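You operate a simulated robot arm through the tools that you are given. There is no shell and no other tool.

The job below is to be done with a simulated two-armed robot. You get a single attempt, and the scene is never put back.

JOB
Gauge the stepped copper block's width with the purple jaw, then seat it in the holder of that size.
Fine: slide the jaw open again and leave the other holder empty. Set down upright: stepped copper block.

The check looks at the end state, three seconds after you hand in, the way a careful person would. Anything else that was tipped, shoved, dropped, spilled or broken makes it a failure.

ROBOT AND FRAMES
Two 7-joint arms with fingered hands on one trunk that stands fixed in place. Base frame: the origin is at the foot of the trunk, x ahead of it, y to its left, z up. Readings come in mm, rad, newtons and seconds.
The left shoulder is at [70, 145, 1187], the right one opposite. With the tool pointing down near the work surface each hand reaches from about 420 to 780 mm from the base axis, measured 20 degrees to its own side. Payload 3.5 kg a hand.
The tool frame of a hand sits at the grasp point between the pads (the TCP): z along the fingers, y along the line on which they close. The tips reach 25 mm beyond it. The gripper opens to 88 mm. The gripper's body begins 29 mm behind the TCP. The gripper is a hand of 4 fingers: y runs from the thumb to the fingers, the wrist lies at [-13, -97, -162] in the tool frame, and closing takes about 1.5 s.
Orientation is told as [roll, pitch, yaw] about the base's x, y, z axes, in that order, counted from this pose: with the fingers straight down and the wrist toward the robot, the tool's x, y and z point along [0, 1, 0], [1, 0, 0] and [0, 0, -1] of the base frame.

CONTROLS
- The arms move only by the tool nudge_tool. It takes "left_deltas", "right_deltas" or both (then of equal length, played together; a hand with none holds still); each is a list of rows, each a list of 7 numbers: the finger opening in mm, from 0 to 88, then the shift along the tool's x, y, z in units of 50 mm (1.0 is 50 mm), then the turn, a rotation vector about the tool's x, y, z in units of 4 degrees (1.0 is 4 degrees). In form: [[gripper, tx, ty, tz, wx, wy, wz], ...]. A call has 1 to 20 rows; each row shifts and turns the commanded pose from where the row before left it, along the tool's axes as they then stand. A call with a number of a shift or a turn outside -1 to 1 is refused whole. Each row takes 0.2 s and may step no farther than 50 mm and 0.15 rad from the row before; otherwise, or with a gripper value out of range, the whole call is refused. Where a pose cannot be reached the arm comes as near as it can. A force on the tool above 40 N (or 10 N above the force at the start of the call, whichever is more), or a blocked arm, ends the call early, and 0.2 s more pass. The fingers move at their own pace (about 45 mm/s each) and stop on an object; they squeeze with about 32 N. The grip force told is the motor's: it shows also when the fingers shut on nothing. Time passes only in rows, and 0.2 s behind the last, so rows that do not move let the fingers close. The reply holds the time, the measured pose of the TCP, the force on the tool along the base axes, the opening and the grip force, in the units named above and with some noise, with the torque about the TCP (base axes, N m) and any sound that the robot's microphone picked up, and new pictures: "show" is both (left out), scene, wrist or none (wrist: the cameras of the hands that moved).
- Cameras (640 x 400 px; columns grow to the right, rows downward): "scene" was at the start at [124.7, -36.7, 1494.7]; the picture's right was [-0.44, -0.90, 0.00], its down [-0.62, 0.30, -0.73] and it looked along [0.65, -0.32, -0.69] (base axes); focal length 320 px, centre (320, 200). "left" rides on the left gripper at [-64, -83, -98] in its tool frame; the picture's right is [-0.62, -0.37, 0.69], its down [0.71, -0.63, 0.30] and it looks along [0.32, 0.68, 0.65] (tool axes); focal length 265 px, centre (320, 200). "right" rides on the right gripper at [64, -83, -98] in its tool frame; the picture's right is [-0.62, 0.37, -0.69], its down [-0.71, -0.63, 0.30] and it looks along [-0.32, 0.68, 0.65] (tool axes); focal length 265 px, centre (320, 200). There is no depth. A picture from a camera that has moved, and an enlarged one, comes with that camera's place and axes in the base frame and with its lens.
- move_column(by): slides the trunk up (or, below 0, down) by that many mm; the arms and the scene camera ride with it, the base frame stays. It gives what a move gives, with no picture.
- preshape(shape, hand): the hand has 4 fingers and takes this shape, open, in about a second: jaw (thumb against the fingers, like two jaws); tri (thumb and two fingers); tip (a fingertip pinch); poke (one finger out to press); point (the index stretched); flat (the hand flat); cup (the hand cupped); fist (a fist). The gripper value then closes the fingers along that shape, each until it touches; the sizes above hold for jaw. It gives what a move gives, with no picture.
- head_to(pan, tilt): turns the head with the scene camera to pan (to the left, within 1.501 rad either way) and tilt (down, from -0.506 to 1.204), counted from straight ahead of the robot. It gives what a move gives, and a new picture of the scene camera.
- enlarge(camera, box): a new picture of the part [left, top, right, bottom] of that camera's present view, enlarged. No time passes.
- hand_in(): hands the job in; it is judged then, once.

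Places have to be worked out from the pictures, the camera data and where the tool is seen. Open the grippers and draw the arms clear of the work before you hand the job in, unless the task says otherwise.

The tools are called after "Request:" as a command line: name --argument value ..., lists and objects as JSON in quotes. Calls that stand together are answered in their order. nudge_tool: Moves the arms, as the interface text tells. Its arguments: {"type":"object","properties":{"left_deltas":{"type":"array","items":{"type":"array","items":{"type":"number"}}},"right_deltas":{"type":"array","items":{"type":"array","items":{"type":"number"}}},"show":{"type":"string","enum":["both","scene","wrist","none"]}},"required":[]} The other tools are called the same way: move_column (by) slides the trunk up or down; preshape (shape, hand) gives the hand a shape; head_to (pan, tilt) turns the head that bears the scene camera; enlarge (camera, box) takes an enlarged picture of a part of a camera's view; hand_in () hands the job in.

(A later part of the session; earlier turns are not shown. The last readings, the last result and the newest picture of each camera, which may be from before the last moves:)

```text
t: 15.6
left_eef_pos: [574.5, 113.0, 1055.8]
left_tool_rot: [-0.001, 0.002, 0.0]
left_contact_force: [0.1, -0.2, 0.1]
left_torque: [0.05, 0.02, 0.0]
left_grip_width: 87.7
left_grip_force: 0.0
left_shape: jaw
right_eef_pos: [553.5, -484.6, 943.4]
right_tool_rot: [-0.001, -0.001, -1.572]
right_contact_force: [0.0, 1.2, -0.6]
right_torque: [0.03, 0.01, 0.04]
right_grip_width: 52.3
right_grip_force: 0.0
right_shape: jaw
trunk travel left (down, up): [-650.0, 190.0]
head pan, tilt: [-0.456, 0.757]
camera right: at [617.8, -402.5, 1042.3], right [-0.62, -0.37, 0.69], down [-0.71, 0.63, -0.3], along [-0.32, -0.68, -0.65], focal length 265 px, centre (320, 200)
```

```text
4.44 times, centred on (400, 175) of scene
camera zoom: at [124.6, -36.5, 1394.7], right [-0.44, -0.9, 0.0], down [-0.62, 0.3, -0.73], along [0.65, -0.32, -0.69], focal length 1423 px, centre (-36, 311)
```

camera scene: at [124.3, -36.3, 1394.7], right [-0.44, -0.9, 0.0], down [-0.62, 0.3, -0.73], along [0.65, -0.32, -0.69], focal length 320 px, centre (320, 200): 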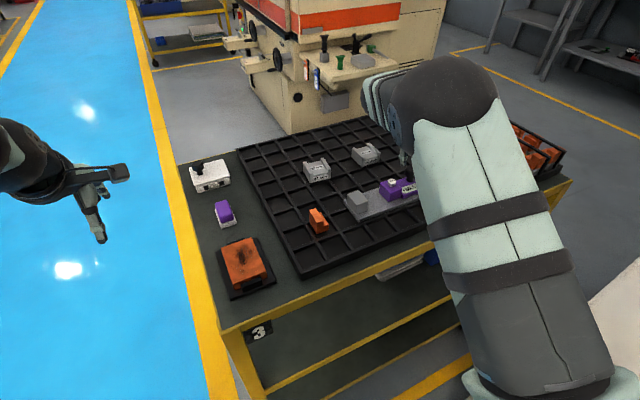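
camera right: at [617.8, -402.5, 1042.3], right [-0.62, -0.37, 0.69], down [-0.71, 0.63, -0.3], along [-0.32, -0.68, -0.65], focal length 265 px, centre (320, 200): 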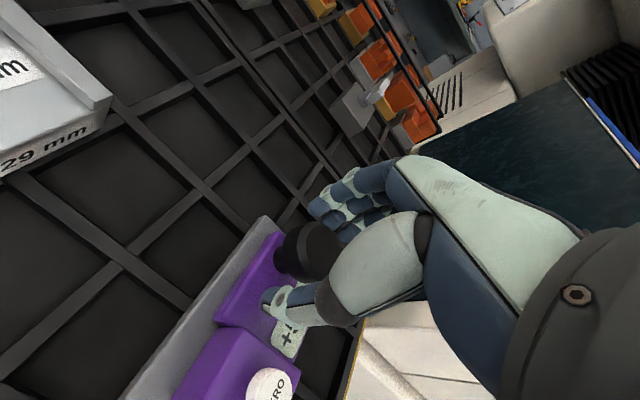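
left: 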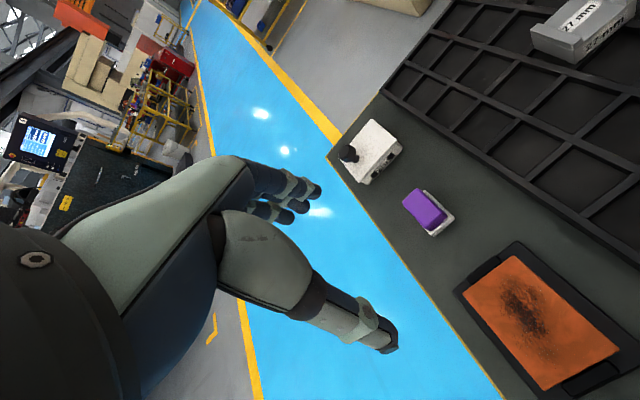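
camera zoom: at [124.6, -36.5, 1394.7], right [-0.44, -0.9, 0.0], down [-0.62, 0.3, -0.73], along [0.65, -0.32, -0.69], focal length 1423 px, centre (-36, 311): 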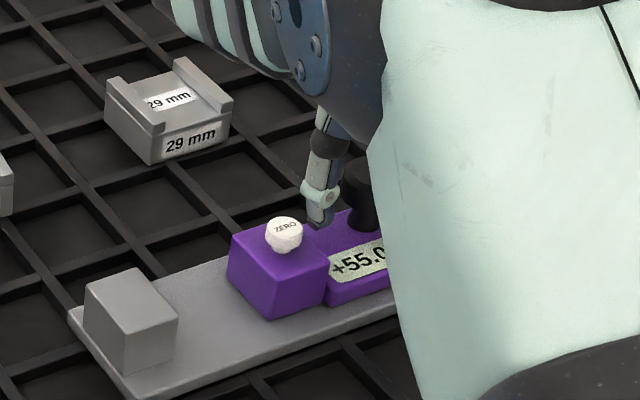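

Straddling the knob without contact. I close to 38 mm (knob ≈35 mm) so it is loosely caged, and check forces.

Request:
nudge_tool --right_deltas '[[44, 0, 0, 0, 0, 0, 0], [38, 0, 0, 0, 0, 0, 0], [38, 0, 0, 0, 0, 0, 0], [38, 0, 0, 0, 0, 0, 0]]' --show "wrist"

Request:
enlarge --camera "right" --box '[200, 180, 440, 360]'

Request:
enlarge --camera "scene" --box '[340, 130, 460, 220]'

```text
t: 16.6
left_eef_pos: [574.1, 113.1, 1055.2]
left_tool_rot: [0.0, 0.0, 0.001]
left_contact_force: [0.1, -0.2, 0.2]
left_torque: [0.01, 0.01, 0.0]
left_grip_width: 87.7
left_grip_force: 0.0
left_shape: jaw
right_eef_pos: [552.3, -484.5, 942.8]
right_tool_rot: [0.0, 0.0, -1.572]
right_contact_force: [-0.1, 0.1, -0.2]
right_torque: [-0.03, 0.0, -0.04]
right_grip_width: 38.4
right_grip_force: 0.1
right_shape: jaw
trunk travel left (down, up): [-650.0, 190.0]
head pan, tilt: [-0.456, 0.757]
camera right: at [618.0, -402.4, 1042.3], right [-0.62, -0.37, 0.69], down [-0.71, 0.63, -0.3], along [-0.32, -0.68, -0.65], focal length 265 px, centre (320, 200)
```

right: 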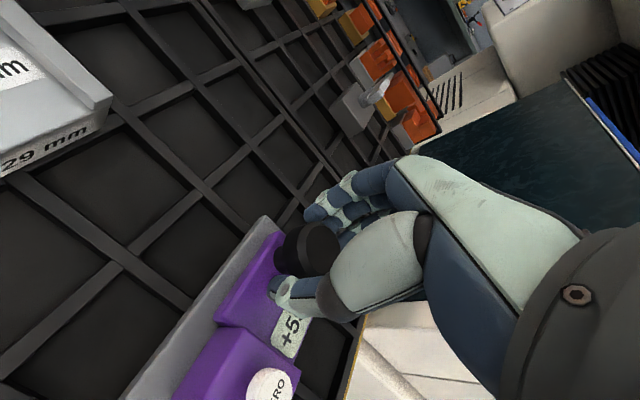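

```text
2.22 times, centred on (320, 270) of right
camera zoom: at [618.0, -402.4, 1042.3], right [-0.62, -0.37, 0.69], down [-0.71, 0.63, -0.3], along [-0.32, -0.68, -0.65], focal length 590 px, centre (320, 44)
```

zoom: 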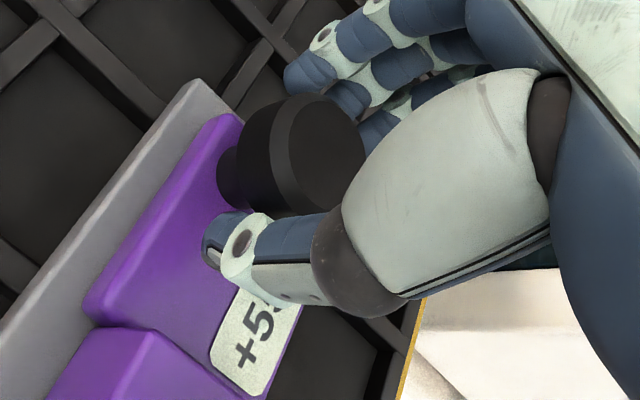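

```text
4.44 times, centred on (400, 175) of scene
camera zoom: at [124.7, -36.6, 1394.7], right [-0.44, -0.9, 0.0], down [-0.62, 0.3, -0.73], along [0.65, -0.32, -0.69], focal length 1423 px, centre (-36, 311)
```

zoom: 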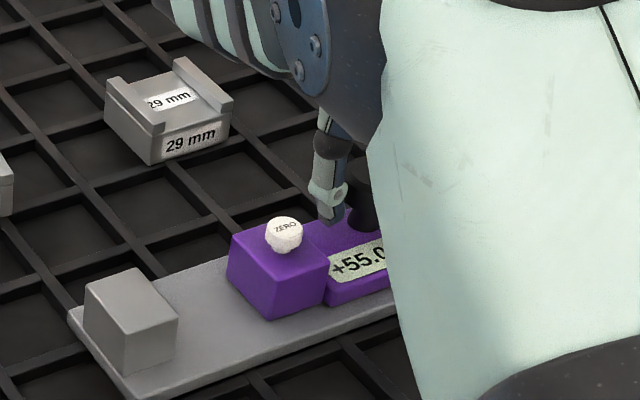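

The knob is caged with no load. I push slowly toward +y (tool −y) by 40 mm and check the readings.

Request:
nudge_tool --right_deltas '[[38, 0, -0.1, 0, 0, 0, 0], [38, 0, -0.1, 0, 0, 0, 0], [38, 0, -0.2, 0, 0, 0, 0], [38, 0, -0.2, 0, 0, 0, 0], [38, 0, -0.2, 0, 0, 0, 0]]' --show "wrist"

Request:
enlarge --camera "scene" --box '[340, 130, 460, 220]'

```text
t: 17.8
left_eef_pos: [575.2, 113.8, 1056.3]
left_tool_rot: [0.001, -0.001, 0.001]
left_contact_force: [0.6, 1.3, 0.3]
left_torque: [0.0, -0.01, 0.02]
left_grip_width: 87.5
left_grip_force: 0.1
left_shape: jaw
right_eef_pos: [553.7, -443.8, 945.3]
right_tool_rot: [-0.002, 0.0, -1.569]
right_contact_force: [0.0, -1.1, -0.5]
right_torque: [0.01, 0.03, 0.0]
right_grip_width: 38.3
right_grip_force: 0.1
right_shape: jaw
trunk travel left (down, up): [-650.0, 190.0]
head pan, tilt: [-0.456, 0.757]
camera right: at [617.7, -361.7, 1043.4], right [-0.62, -0.37, 0.69], down [-0.71, 0.63, -0.3], along [-0.32, -0.68, -0.65], focal length 265 px, centre (320, 200)
```

right: 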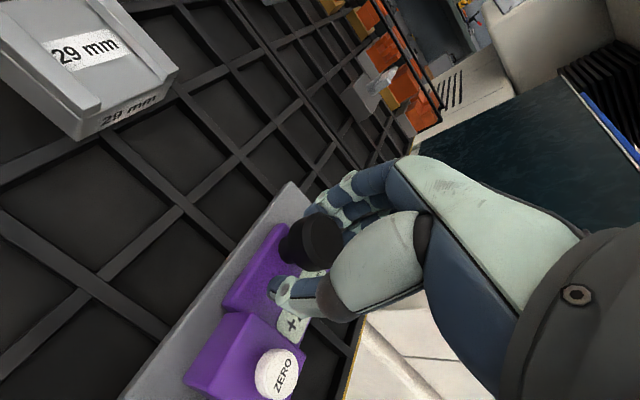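

```text
4.44 times, centred on (400, 175) of scene
camera zoom: at [124.5, -36.3, 1394.7], right [-0.44, -0.9, 0.0], down [-0.62, 0.3, -0.73], along [0.65, -0.32, -0.69], focal length 1423 px, centre (-36, 311)
```

zoom: 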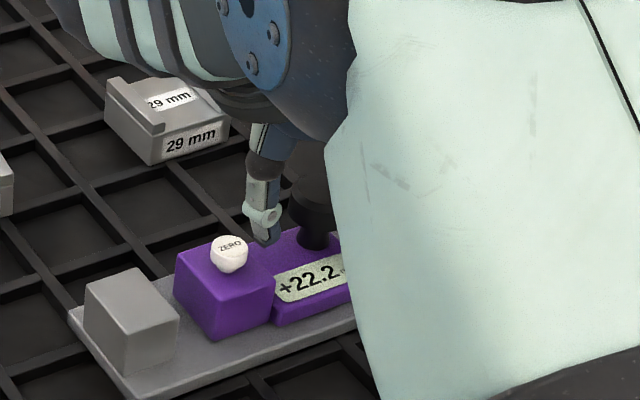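

The jaw slid smoothly: display reads +22.2 with only ~1 N of drag. I continue 20 mm, then go in small steps to contact.

Request:
nudge_tool --right_deltas '[[38, 0, -0.16, 0, 0, 0, 0], [38, 0, -0.14, 0, 0, 0, 0], [38, 0, -0.1, 0, 0, 0, 0]]' --show "none"

Request:
enlarge --camera "scene" --box '[340, 130, 460, 220]'

```text
t: 18.6
left_eef_pos: [575.0, 113.0, 1056.5]
left_tool_rot: [0.0, 0.001, 0.0]
left_contact_force: [0.1, 0.7, 0.2]
left_torque: [-0.01, -0.02, -0.02]
left_grip_width: 87.5
left_grip_force: 0.0
left_shape: jaw
right_eef_pos: [552.1, -424.6, 941.9]
right_tool_rot: [0.0, 0.001, -1.57]
right_contact_force: [-0.4, -5.0, -1.8]
right_torque: [-0.06, 0.01, 0.02]
right_grip_width: 40.8
right_grip_force: 0.1
right_shape: jaw
trunk travel left (down, up): [-650.0, 190.0]
head pan, tilt: [-0.456, 0.757]
```

```text
4.44 times, centred on (400, 175) of scene
camera zoom: at [124.9, -36.9, 1394.6], right [-0.44, -0.9, 0.0], down [-0.62, 0.3, -0.73], along [0.65, -0.32, -0.69], focal length 1423 px, centre (-36, 311)
```

zoom: 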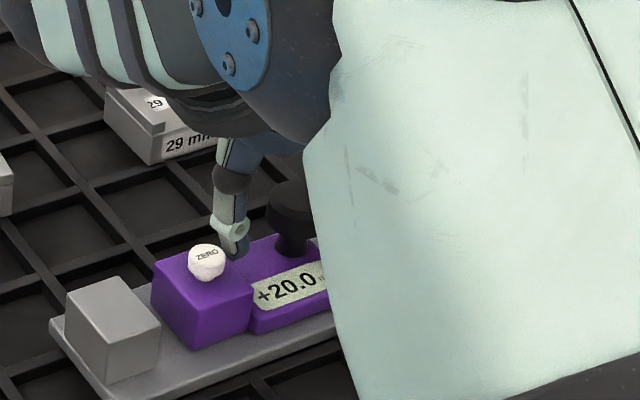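

The slider stopped at +20.0 (apparently its end of travel) and the whole gauge has been nudged toward +y, with 5 N on the tool. I back off a few mm at once and take a close look at the gap and the gauge position.

Request:
nudge_tool --right_deltas '[[40, 0, 0.1, 0, 0, 0, 0], [40, 0, 0, 0, 0, 0, 0]]' --show "wrist"

Request:
enlarge --camera "scene" --box '[340, 185, 400, 225]'

Request:
enlarge --camera "scene" --box '[370, 170, 420, 205]'

```text
t: 19.2
left_eef_pos: [575.6, 113.6, 1055.7]
left_tool_rot: [0.0, -0.001, 0.0]
left_contact_force: [-0.2, 0.0, -0.4]
left_torque: [0.0, 0.01, -0.02]
left_grip_width: 87.6
left_grip_force: 0.0
left_shape: jaw
right_eef_pos: [552.7, -429.1, 942.5]
right_tool_rot: [0.001, -0.001, -1.572]
right_contact_force: [0.0, 0.3, 0.1]
right_torque: [-0.03, 0.0, -0.02]
right_grip_width: 39.8
right_grip_force: 0.0
right_shape: jaw
trunk travel left (down, up): [-650.0, 190.0]
head pan, tilt: [-0.456, 0.757]
camera right: at [616.9, -347.7, 1042.5], right [-0.62, -0.37, 0.69], down [-0.71, 0.63, -0.3], along [-0.32, -0.68, -0.65], focal length 265 px, centre (320, 200)
```

right: 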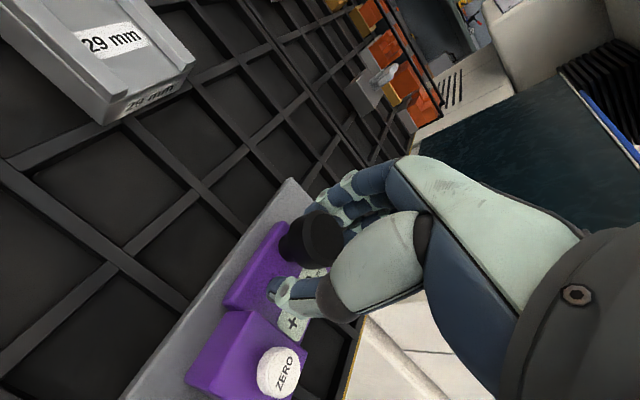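

```text
10.00 times, centred on (370, 205) of scene
camera zoom: at [124.7, -36.4, 1394.7], right [-0.44, -0.9, 0.0], down [-0.62, 0.3, -0.73], along [0.65, -0.32, -0.69], focal length 3202 px, centre (-180, 150)
```

zoom: 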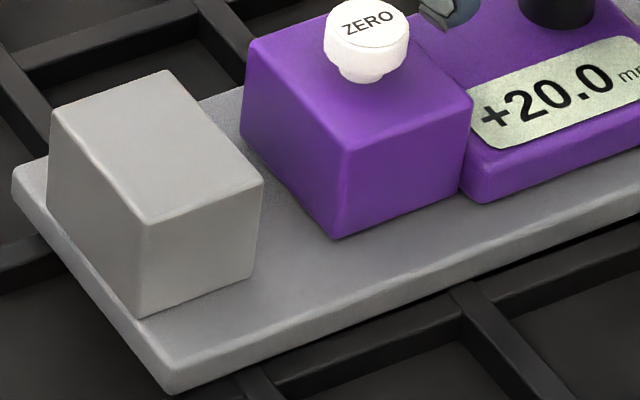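

```text
11.43 times, centred on (395, 188) of scene
camera zoom: at [124.7, -36.4, 1394.7], right [-0.44, -0.9, 0.0], down [-0.62, 0.3, -0.73], along [0.65, -0.32, -0.69], focal length 3660 px, centre (-537, 343)
```

zoom: 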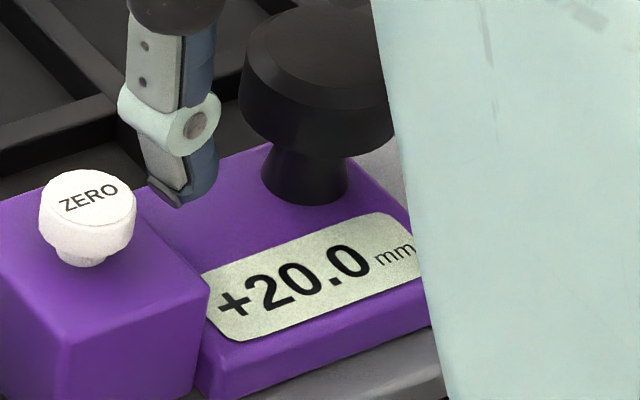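

The display reads +20.0 at the slider's end stop with ~21–22 mm of visual gap, so both stops are round numbers and the gauge body slid ≈11 mm toward +y. I'll now slide the jaw open (−y) with the thumb on the knob; at the 55 stop I can draw the gauge gently back to its original place.

Request:
nudge_tool --right_deltas '[[38, 0, 0.2, 0, 0, 0, 0], [38, 0, 0.2, 0, 0, 0, 0], [38, 0, 0.2, 0, 0, 0, 0], [38, 0, 0.2, 0, 0, 0, 0], [38, 0, 0, 0, 0, 0, 0]]' --show "wrist"

Request:
enlarge --camera "scene" --box '[340, 170, 430, 230]'

```text
t: 20.4
left_eef_pos: [575.5, 114.2, 1055.3]
left_tool_rot: [-0.001, -0.002, 0.0]
left_contact_force: [0.4, -0.6, 0.2]
left_torque: [-0.02, 0.02, -0.01]
left_grip_width: 87.5
left_grip_force: 0.1
left_shape: jaw
right_eef_pos: [551.6, -469.9, 942.6]
right_tool_rot: [0.0, 0.0, -1.571]
right_contact_force: [-0.3, 0.8, 0.0]
right_torque: [0.0, 0.04, 0.0]
right_grip_width: 38.3
right_grip_force: 0.1
right_shape: jaw
trunk travel left (down, up): [-650.0, 190.0]
head pan, tilt: [-0.456, 0.757]
camera right: at [616.4, -387.7, 1042.6], right [-0.62, -0.37, 0.69], down [-0.71, 0.63, -0.3], along [-0.32, -0.68, -0.65], focal length 265 px, centre (320, 200)
```

right: 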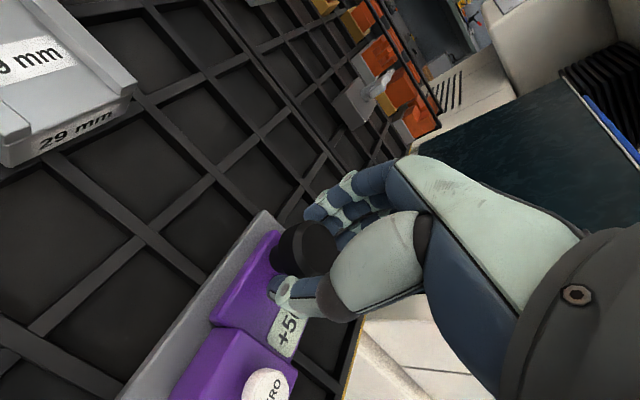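

```text
6.67 times, centred on (385, 200) of scene
camera zoom: at [124.6, -36.4, 1394.7], right [-0.44, -0.9, 0.0], down [-0.62, 0.3, -0.73], along [0.65, -0.32, -0.69], focal length 2135 px, centre (-113, 200)
```

zoom: 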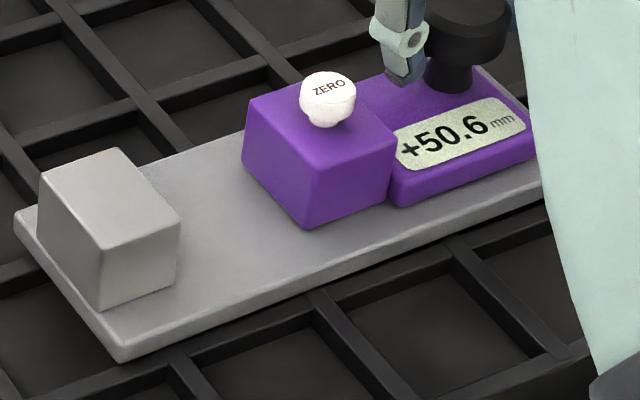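

Reads +50.6 with under 1 N drag. I continue slowly: 4.4 mm to the stop, then draw the gauge back, checking along the way.

Request:
nudge_tool --right_deltas '[[38, 0, 0.1, 0, 0, 0, 0], [38, 0, 0.1, 0, 0, 0, 0], [38, 0, 0.1, 0, 0, 0, 0], [38, 0, 0, 0, 0, 0, 0]]' --show "none"

Request:
enlarge --camera "scene" --box '[340, 185, 400, 225]'

Request:
enlarge --camera "scene" --box '[376, 170, 436, 210]'

```text
t: 21.4
left_eef_pos: [574.5, 113.2, 1055.4]
left_tool_rot: [0.0, 0.0, 0.001]
left_contact_force: [0.0, 0.1, 0.1]
left_torque: [0.01, -0.02, -0.03]
left_grip_width: 87.6
left_grip_force: 0.1
left_shape: jaw
right_eef_pos: [550.9, -483.4, 944.9]
right_tool_rot: [0.0, 0.001, -1.571]
right_contact_force: [0.3, 1.3, 0.2]
right_torque: [0.02, -0.01, -0.01]
right_grip_width: 39.6
right_grip_force: 0.1
right_shape: jaw
trunk travel left (down, up): [-650.0, 190.0]
head pan, tilt: [-0.456, 0.757]
```

```text
10.00 times, centred on (370, 205) of scene
camera zoom: at [124.7, -36.0, 1394.7], right [-0.44, -0.9, 0.0], down [-0.62, 0.3, -0.73], along [0.65, -0.32, -0.69], focal length 3202 px, centre (-180, 150)
```

zoom: 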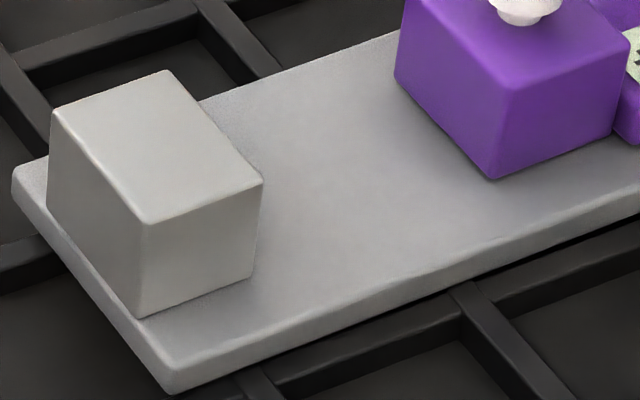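

```text
10.00 times, centred on (406, 190) of scene
camera zoom: at [124.7, -36.0, 1394.7], right [-0.44, -0.9, 0.0], down [-0.62, 0.3, -0.73], along [0.65, -0.32, -0.69], focal length 3202 px, centre (-540, 300)
```

zoom: 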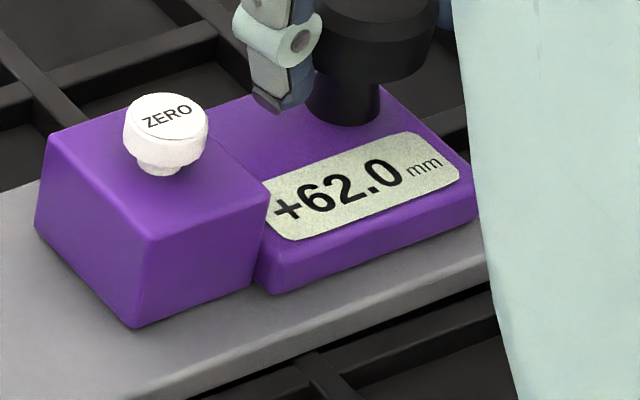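

The slider actually runs to +62.0 (so 20–62 is its travel) and the gauge itself hasn't moved back yet. I draw another 12 mm in small steps to bring the gauge body back.

Request:
nudge_tool --right_deltas '[[38, 0, 0.08, 0, 0, 0, 0], [38, 0, 0.08, 0, 0, 0, 0], [38, 0, 0.08, 0, 0, 0, 0], [38, 0, 0, 0, 0, 0, 0]]' --show "none"

Request:
enlarge --camera "scene" --box '[340, 185, 400, 225]'

Request:
enlarge --camera "scene" --box '[376, 170, 436, 210]'

```text
t: 22.4
left_eef_pos: [574.7, 113.2, 1055.6]
left_tool_rot: [-0.001, -0.001, 0.001]
left_contact_force: [-0.3, 0.3, 0.3]
left_torque: [-0.03, -0.02, -0.01]
left_grip_width: 87.4
left_grip_force: 0.0
left_shape: jaw
right_eef_pos: [551.7, -495.6, 944.3]
right_tool_rot: [0.0, 0.0, -1.571]
right_contact_force: [0.0, 3.2, -1.1]
right_torque: [0.03, -0.03, -0.02]
right_grip_width: 42.3
right_grip_force: 0.0
right_shape: jaw
trunk travel left (down, up): [-650.0, 190.0]
head pan, tilt: [-0.456, 0.757]
```

```text
10.00 times, centred on (370, 205) of scene
camera zoom: at [124.8, -35.5, 1394.7], right [-0.44, -0.9, 0.0], down [-0.62, 0.3, -0.73], along [0.65, -0.32, -0.69], focal length 3202 px, centre (-180, 150)
```

zoom: 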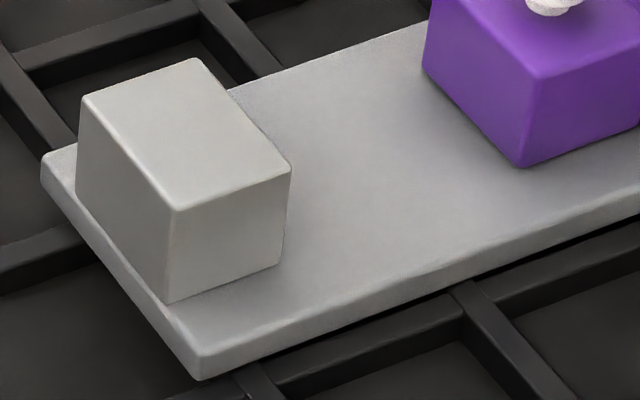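

```text
10.00 times, centred on (406, 190) of scene
camera zoom: at [124.8, -35.5, 1394.7], right [-0.44, -0.9, 0.0], down [-0.62, 0.3, -0.73], along [0.65, -0.32, -0.69], focal length 3202 px, centre (-540, 300)
```

zoom: 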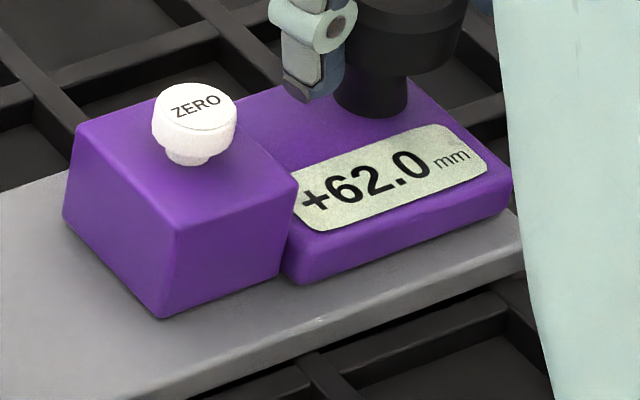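

The gauge is within about 2.5 mm of its original place (fixed jaw edge at 290 px versus 300 originally). I draw 2.6 mm more, then re-check.

Request:
nudge_tool --right_deltas '[[38, 0, 0.052, 0, 0, 0, 0], [38, 0, 0, 0, 0, 0, 0]]' --show "none"

Request:
enlarge --camera "scene" --box '[340, 185, 400, 225]'

```text
t: 23.0
left_eef_pos: [576.0, 114.2, 1055.1]
left_tool_rot: [0.0, 0.0, 0.001]
left_contact_force: [0.0, 0.1, 0.1]
left_torque: [0.0, 0.03, 0.03]
left_grip_width: 87.2
left_grip_force: 0.1
left_shape: jaw
right_eef_pos: [553.2, -499.2, 943.5]
right_tool_rot: [0.0, 0.0, -1.572]
right_contact_force: [-0.1, 4.0, -0.5]
right_torque: [0.06, -0.02, 0.01]
right_grip_width: 43.8
right_grip_force: 0.0
right_shape: jaw
trunk travel left (down, up): [-650.0, 190.0]
head pan, tilt: [-0.456, 0.757]
```

```text
10.00 times, centred on (370, 205) of scene
camera zoom: at [124.8, -35.5, 1394.7], right [-0.44, -0.9, 0.0], down [-0.62, 0.3, -0.73], along [0.65, -0.32, -0.69], focal length 3202 px, centre (-180, 150)
```

zoom: 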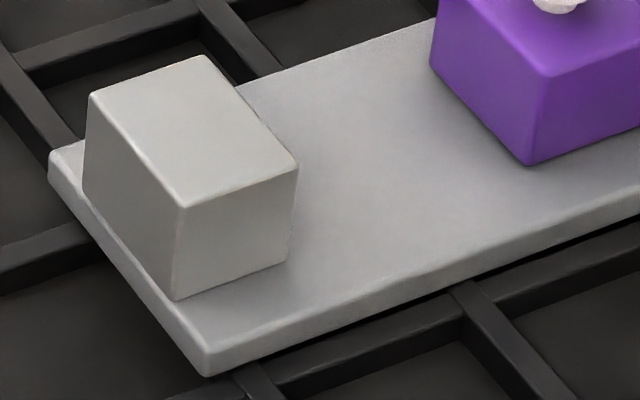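

The gauge is back within ~1 mm of where it started, jaw open at +62. I release the knob, rise clear, and begin turning the hand back to yaw 0.

Request:
nudge_tool --right_deltas '[[46, 0, -0.08, 0, 0, 0, 0], [52, 0, -0.08, 0, 0, 0, 0], [52, 0, 0, -0.4, 0, 0, 0], [52, 0, 0, -0.6, 0, 0, 0], [52, 0, 0, -0.8, 0, 0, 0], [52, 0, 0, -0.6, 0, 0, 0], [52, 0, 0, 0, 0, 0, -1], [52, 0, 0, 0, 0, 0, -1], [52, 0, 0, 0, 0, 0, -1], [52, 0, 0, 0, 0, 0, -1], [52, 0, 0, 0, 0, 0, -1], [52, 0, 0, 0, 0, 0, -1], [52, 0, 0, 0, 0, 0, -1], [52, 0, 0, 0, 0, 0, -1], [52, 0, 0, 0, 0, 0, -1], [52, 0, 0, 0, 0, 0, -1], [52, 0, 0, 0, 0, 0, -1], [52, 0, 0, 0, 0, 0, -1], [52, 0, 0, 0, 0, 0, -1], [52, 0, 0, 0, 0, 0, -1]]' --show "scene"

```text
t: 27.2
left_eef_pos: [575.5, 111.7, 1057.0]
left_tool_rot: [-0.001, -0.001, 0.0]
left_contact_force: [-0.1, -1.2, 0.2]
left_torque: [0.02, -0.02, 0.0]
left_grip_width: 87.7
left_grip_force: 0.0
left_shape: jaw
right_eef_pos: [550.9, -492.2, 1064.5]
right_tool_rot: [-0.001, 0.0, -0.592]
right_contact_force: [0.8, -0.2, 0.8]
right_torque: [0.01, 0.01, 0.02]
right_grip_width: 51.3
right_grip_force: 0.1
right_shape: jaw
trunk travel left (down, up): [-650.0, 190.0]
head pan, tilt: [-0.456, 0.757]
camera scene: at [124.4, -37.0, 1394.7], right [-0.44, -0.9, 0.0], down [-0.62, 0.3, -0.73], along [0.65, -0.32, -0.69], focal length 320 px, centre (320, 200)
```

scene: 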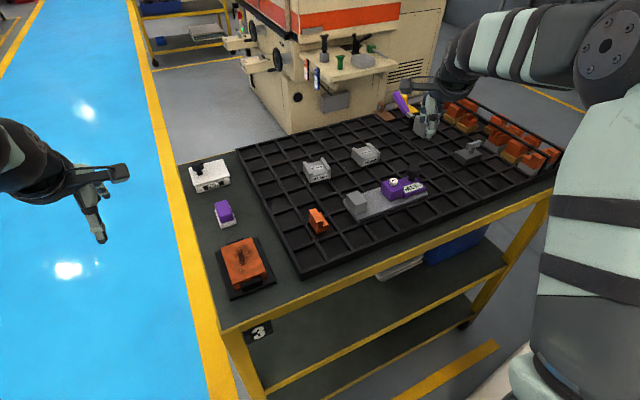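

The view of the gauge is clear and it is in place. I finish turning to yaw 0 and travel over the block at z≈1064.

Request:
nudge_tool --right_deltas '[[60, 0, 0, 0, 0, 0, -1], [60, 0, 0, 0, 0, 0, -1], [60, 0, 0, 0, 0, 0, -1], [60, 0, 0, 0, 0, 0, -1], [60, 0, 0, 0, 0, 0, -1], [60, 0, 0, 0, 0, 0, -1], [60, 0, 0, 0, 0, 0, -1], [60, 0, 0, 0, 0, 0, -1], [60, 0, 0, 0, 0, 0, -0.48], [60, 0.87, -0.05, 0, 0, 0, 0], [60, 0.87, -0.05, 0, 0, 0, 0], [60, 0.87, -0.05, 0, 0, 0, 0], [60, 0.87, -0.05, 0, 0, 0, 0], [60, 0.87, -0.05, 0, 0, 0, 0], [60, 0.87, -0.05, 0, 0, 0, 0]]' --show "none"

Request:
preshape --shape "tip" --hand "right"

Request:
enlarge --camera "right" --box '[0, 0, 640, 400]'

Request:
enlarge --camera "scene" --box '[260, 130, 420, 230]'

```text
t: 30.4
left_eef_pos: [575.1, 115.5, 1057.0]
left_tool_rot: [-0.002, 0.0, -0.002]
left_contact_force: [-0.4, -0.4, 0.7]
left_torque: [-0.01, -0.04, 0.03]
left_grip_width: 87.5
left_grip_force: 0.0
left_shape: jaw
right_eef_pos: [538.3, -227.7, 1062.7]
right_tool_rot: [-0.002, 0.0, -0.003]
right_contact_force: [0.3, -0.1, -0.1]
right_torque: [-0.04, 0.0, 0.02]
right_grip_width: 59.8
right_grip_force: 0.1
right_shape: jaw
trunk travel left (down, up): [-650.0, 190.0]
head pan, tilt: [-0.456, 0.757]
```

```text
t: 31.3
left_eef_pos: [575.1, 113.3, 1055.6]
left_tool_rot: [-0.001, 0.001, 0.001]
left_contact_force: [-0.5, -0.1, 0.9]
left_torque: [0.03, -0.03, 0.01]
left_grip_width: 87.3
left_grip_force: 0.0
left_shape: jaw
right_eef_pos: [536.4, -229.8, 1062.1]
right_tool_rot: [0.0, 0.0, -0.002]
right_contact_force: [-0.1, 0.9, -0.5]
right_torque: [0.04, 0.0, -0.01]
right_grip_width: 88.0
right_grip_force: 0.0
right_shape: tip
trunk travel left (down, up): [-650.0, 190.0]
head pan, tilt: [-0.456, 0.757]
```

```text
1.00 times, centred on (320, 200) of right (not enlarged: the box is as wide or as high as the picture)
camera zoom: at [454.6, -166.9, 1161.9], right [0.37, -0.62, 0.69], down [-0.63, -0.71, -0.3], along [0.68, -0.33, -0.65], focal length 265 px, centre (320, 200)
```

zoom: 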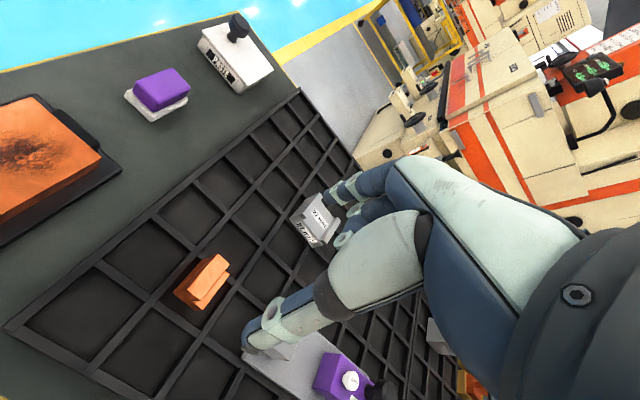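

```text
4.00 times, centred on (340, 180) of scene
camera zoom: at [124.7, -36.7, 1394.7], right [-0.44, -0.9, 0.0], down [-0.62, 0.3, -0.73], along [0.65, -0.32, -0.69], focal length 1281 px, centre (240, 280)
```

zoom: 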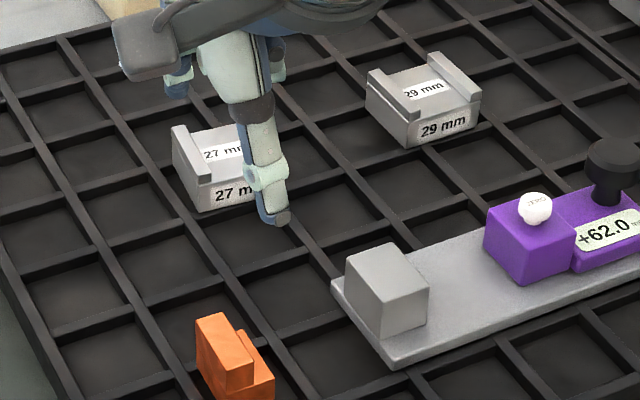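

I check the block's place in the wrist view before descending.

Request:
enlarge --camera "right" --box '[160, 240, 250, 320]'

Request:
enlarge --camera "scene" --box '[300, 200, 340, 240]'

```text
5.00 times, centred on (205, 280) of right
camera zoom: at [454.6, -166.9, 1161.9], right [0.37, -0.62, 0.69], down [-0.63, -0.71, -0.3], along [0.68, -0.33, -0.65], focal length 1327 px, centre (895, -200)
```

zoom: 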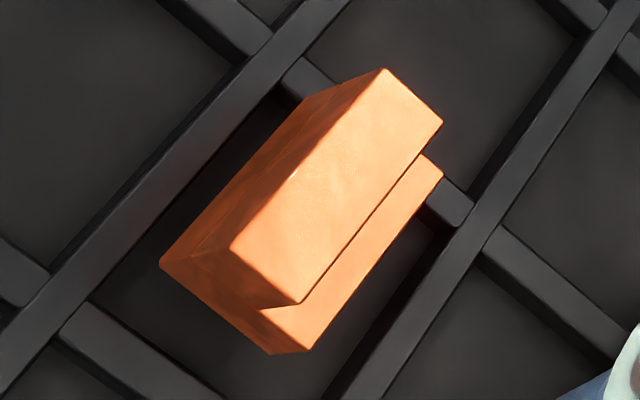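

```text
10.00 times, centred on (320, 220) of scene
camera zoom: at [124.7, -36.7, 1394.7], right [-0.44, -0.9, 0.0], down [-0.62, 0.3, -0.73], along [0.65, -0.32, -0.69], focal length 3202 px, centre (320, 0)
```

zoom: 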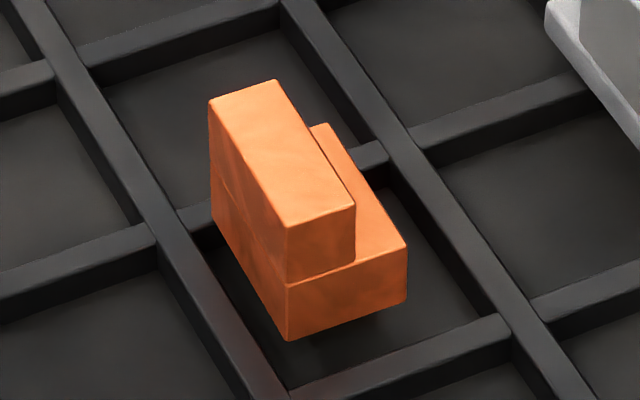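

Wrist view agrees: block x 516–555, y −251.5…−224, top part centred at y≈−231.5. I descend with 66 mm opening to z≈955 first.

Request:
nudge_tool --right_deltas '[[66, -0.04, 0, 0.5, 0, 0, 0], [66, 0, 0, 0.6, 0, 0, 0], [66, 0, 0, 0.6, 0, 0, 0], [66, 0, 0, 0.44, 0, 0, 0], [66, 0, 0, 0, 0, 0, 0]]' --show "wrist"

Request:
enlarge --camera "scene" --box '[280, 170, 360, 240]'

Request:
enlarge --camera "right" --box '[180, 160, 420, 340]'

```text
t: 32.5
left_eef_pos: [574.9, 114.3, 1056.5]
left_tool_rot: [-0.002, -0.001, 0.001]
left_contact_force: [-1.0, 0.3, -0.3]
left_torque: [-0.01, 0.02, -0.01]
left_grip_width: 87.5
left_grip_force: 0.0
left_shape: jaw
right_eef_pos: [536.6, -231.8, 955.7]
right_tool_rot: [0.0, 0.0, -0.003]
right_contact_force: [0.0, 0.1, -0.1]
right_torque: [0.04, 0.0, 0.0]
right_grip_width: 66.5
right_grip_force: 0.0
right_shape: tip
trunk travel left (down, up): [-650.0, 190.0]
head pan, tilt: [-0.456, 0.757]
camera right: at [453.6, -168.8, 1054.6], right [0.37, -0.62, 0.69], down [-0.63, -0.71, -0.3], along [0.68, -0.33, -0.65], focal length 265 px, centre (320, 200)
```

right: 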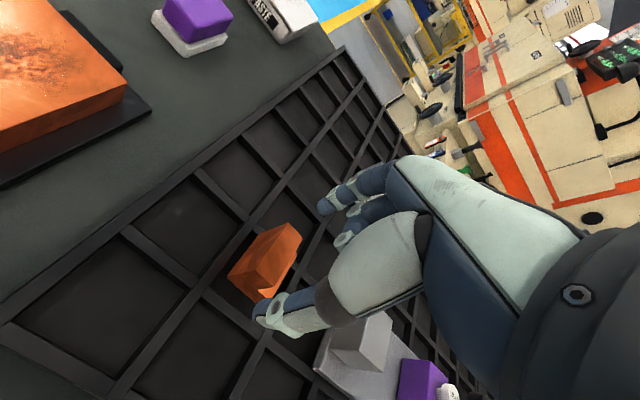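

```text
5.71 times, centred on (320, 205) of scene
camera zoom: at [124.2, -36.3, 1394.7], right [-0.44, -0.9, 0.0], down [-0.62, 0.3, -0.73], along [0.65, -0.32, -0.69], focal length 1830 px, centre (320, 171)
```

zoom: 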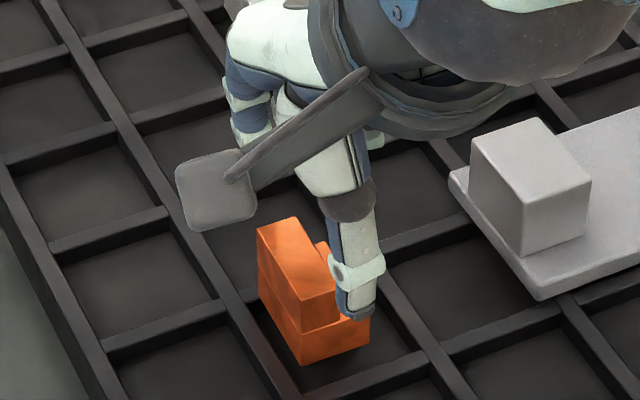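

```text
2.22 times, centred on (300, 250) of right
camera zoom: at [453.6, -168.8, 1054.6], right [0.37, -0.62, 0.69], down [-0.63, -0.71, -0.3], along [0.68, -0.33, -0.65], focal length 590 px, centre (364, 89)
```

zoom: 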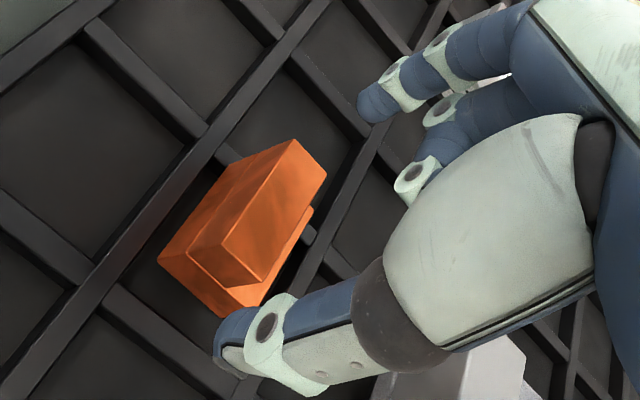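

The thumb is at y≈−232, x≈497 as intended and the block lies between thumb and index. I descend to TCP z≈921.

Request:
nudge_tool --right_deltas '[[66, 0, -0.01, 0.25, 0, 0, 0], [66, 0, 0, 0.25, 0, 0, 0], [66, 0, 0, 0.18, 0, 0, 0], [66, 0, 0, 0, 0, 0, 0]]' --show "wrist"

Request:
enlarge --camera "scene" --box '[280, 170, 360, 240]'

Request:
enlarge --camera "right" --box '[180, 160, 420, 340]'

```text
t: 33.5
left_eef_pos: [574.5, 113.6, 1056.3]
left_tool_rot: [0.0, 0.0, 0.0]
left_contact_force: [-0.4, 0.0, -0.4]
left_torque: [-0.01, 0.01, 0.0]
left_grip_width: 87.5
left_grip_force: 0.1
left_shape: jaw
right_eef_pos: [535.6, -232.3, 921.8]
right_tool_rot: [0.0, 0.0, -0.003]
right_contact_force: [0.7, 0.6, 0.6]
right_torque: [-0.02, 0.01, -0.03]
right_grip_width: 66.3
right_grip_force: 0.1
right_shape: tip
trunk travel left (down, up): [-650.0, 190.0]
head pan, tilt: [-0.456, 0.757]
camera right: at [453.3, -169.5, 1021.0], right [0.37, -0.62, 0.69], down [-0.63, -0.71, -0.3], along [0.68, -0.33, -0.65], focal length 265 px, centre (320, 200)
```

right: 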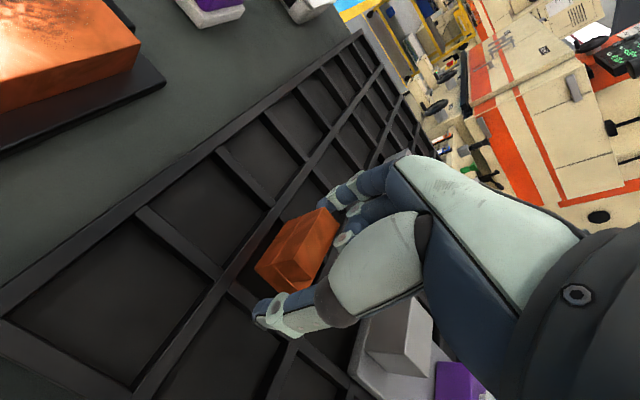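

```text
5.71 times, centred on (320, 205) of scene
camera zoom: at [124.5, -36.5, 1394.7], right [-0.44, -0.9, 0.0], down [-0.62, 0.3, -0.73], along [0.65, -0.32, -0.69], focal length 1830 px, centre (320, 171)
```

zoom: 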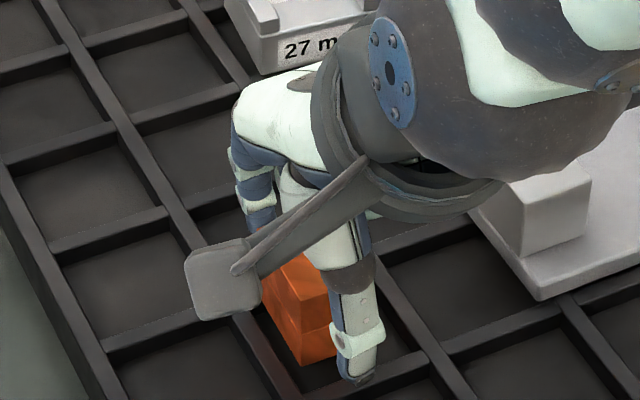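

```text
2.22 times, centred on (300, 250) of right
camera zoom: at [453.3, -169.5, 1021.0], right [0.37, -0.62, 0.69], down [-0.63, -0.71, -0.3], along [0.68, -0.33, -0.65], focal length 590 px, centre (364, 89)
```

zoom: 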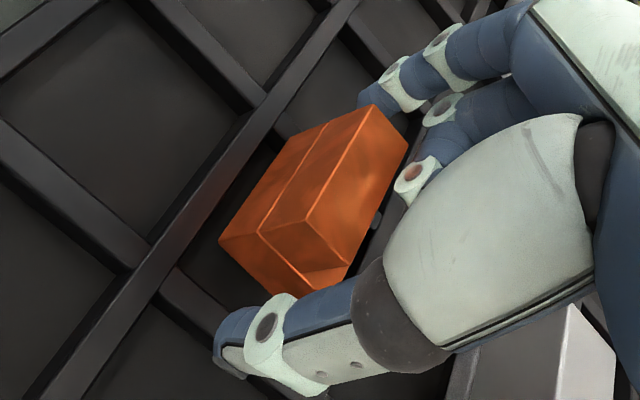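

The block sits squarely between thumb and index, with no contact. I close the pinch on its ends.

Request:
nudge_tool --right_deltas '[[50, 0, 0, 0, 0, 0, 0], [42, 0, 0, 0, 0, 0, 0], [32, 0, 0, 0, 0, 0, 0], [28, 0, 0, 0, 0, 0, 0], [28, 0, 0, 0, 0, 0, 0], [28, 0, 0, 0, 0, 0, 0]]' --show "wrist"

Request:
enlarge --camera "right" --box '[180, 160, 420, 340]'

Request:
enlarge --camera "scene" --box '[280, 170, 360, 240]'

```text
t: 34.9
left_eef_pos: [575.6, 112.7, 1056.0]
left_tool_rot: [0.0, 0.0, -0.001]
left_contact_force: [-0.2, -0.2, 0.5]
left_torque: [0.0, 0.01, -0.02]
left_grip_width: 87.7
left_grip_force: 0.0
left_shape: jaw
right_eef_pos: [535.9, -233.3, 923.4]
right_tool_rot: [0.002, 0.0, -0.003]
right_contact_force: [-1.0, 0.4, 0.1]
right_torque: [0.02, -0.04, 0.01]
right_grip_width: 33.6
right_grip_force: 32.1
right_shape: tip
trunk travel left (down, up): [-650.0, 190.0]
head pan, tilt: [-0.456, 0.757]
camera right: at [453.4, -169.6, 1020.9], right [0.37, -0.62, 0.69], down [-0.63, -0.71, -0.3], along [0.68, -0.33, -0.65], focal length 265 px, centre (320, 200)
```

right: 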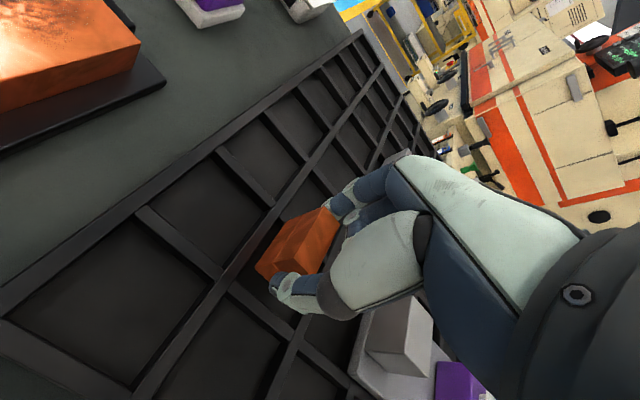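

```text
2.22 times, centred on (300, 250) of right
camera zoom: at [453.4, -169.6, 1020.9], right [0.37, -0.62, 0.69], down [-0.63, -0.71, -0.3], along [0.68, -0.33, -0.65], focal length 590 px, centre (364, 89)
```

zoom: 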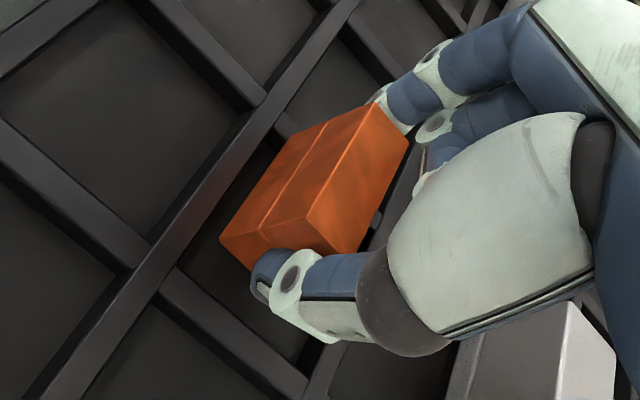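

```text
5.71 times, centred on (320, 205) of scene
camera zoom: at [124.7, -36.7, 1394.7], right [-0.44, -0.9, 0.0], down [-0.62, 0.3, -0.73], along [0.65, -0.32, -0.69], focal length 1830 px, centre (320, 171)
```

zoom: 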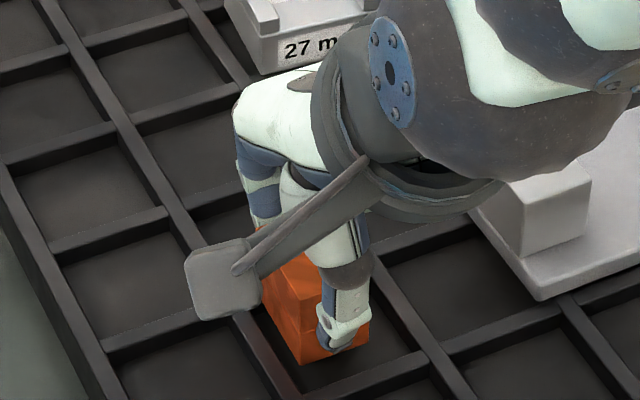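

The block is pinched firmly (grip 32 N) and unmoved. I lift it straight up ~62 mm and check that it hangs level.

Request:
nudge_tool --right_deltas '[[28, 0, 0, -0.1, 0, 0, 0], [28, 0, 0, -0.2, 0, 0, 0], [28, 0, 0, -0.4, 0, 0, 0], [28, 0, 0, -0.4, 0, 0, 0], [28, 0, 0, -0.14, 0, 0, 0], [28, 0, 0, 0, 0, 0, 0]]' --show "both"

Request:
enlarge --camera "right" --box '[180, 160, 420, 340]'

Request:
enlarge --camera "scene" --box '[270, 150, 370, 230]'

```text
t: 36.3
left_eef_pos: [576.1, 113.0, 1056.2]
left_tool_rot: [-0.001, 0.0, -0.001]
left_contact_force: [-1.0, 0.2, -0.6]
left_torque: [-0.03, -0.02, 0.01]
left_grip_width: 87.4
left_grip_force: 0.0
left_shape: jaw
right_eef_pos: [535.9, -233.0, 982.8]
right_tool_rot: [-0.001, 0.001, -0.001]
right_contact_force: [-0.4, -0.6, -3.8]
right_torque: [0.01, 0.0, -0.01]
right_grip_width: 33.5
right_grip_force: 32.3
right_shape: tip
trunk travel left (down, up): [-650.0, 190.0]
head pan, tilt: [-0.456, 0.757]
camera scene: at [125.3, -36.8, 1394.6], right [-0.44, -0.9, 0.0], down [-0.62, 0.3, -0.73], along [0.65, -0.32, -0.69], focal length 320 px, centre (320, 200)
camera right: at [452.8, -169.6, 1082.3], right [0.37, -0.62, 0.69], down [-0.63, -0.71, -0.3], along [0.68, -0.33, -0.65], focal length 265 px, centre (320, 200)
```

scene: 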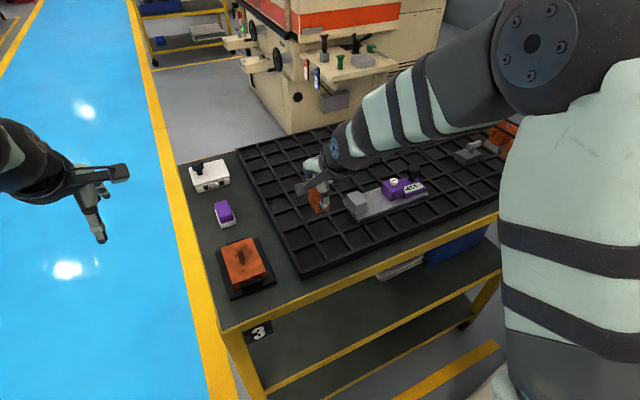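
right: 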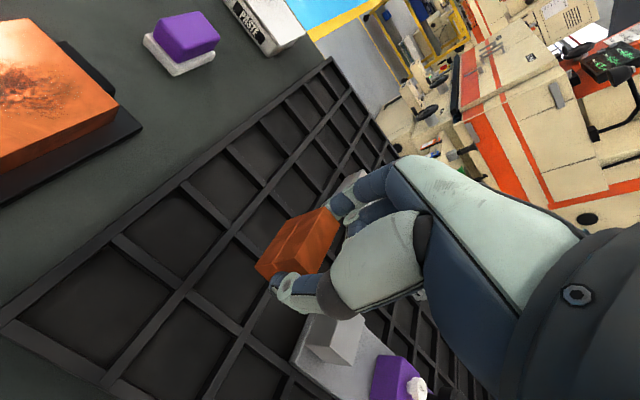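

```text
2.22 times, centred on (300, 250) of right
camera zoom: at [452.8, -169.6, 1082.3], right [0.37, -0.62, 0.69], down [-0.63, -0.71, -0.3], along [0.68, -0.33, -0.65], focal length 590 px, centre (364, 89)
```

zoom: 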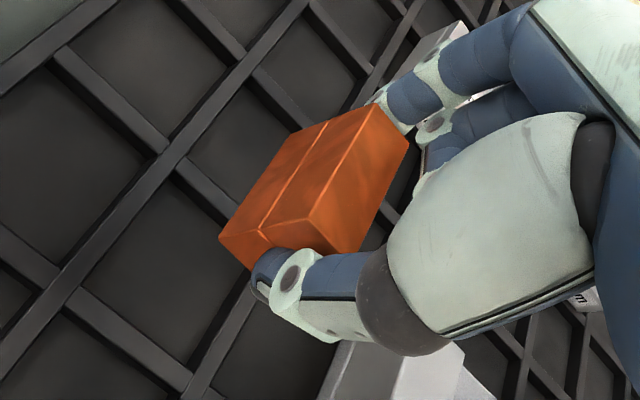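

```text
5.00 times, centred on (320, 190) of scene
camera zoom: at [125.3, -36.8, 1394.6], right [-0.44, -0.9, 0.0], down [-0.62, 0.3, -0.73], along [0.65, -0.32, -0.69], focal length 1601 px, centre (320, 250)
```

zoom: 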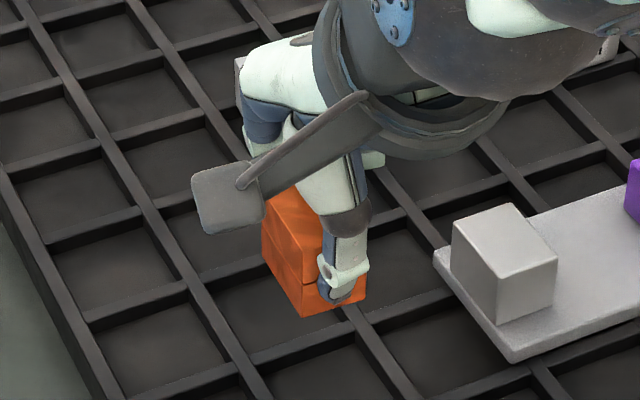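

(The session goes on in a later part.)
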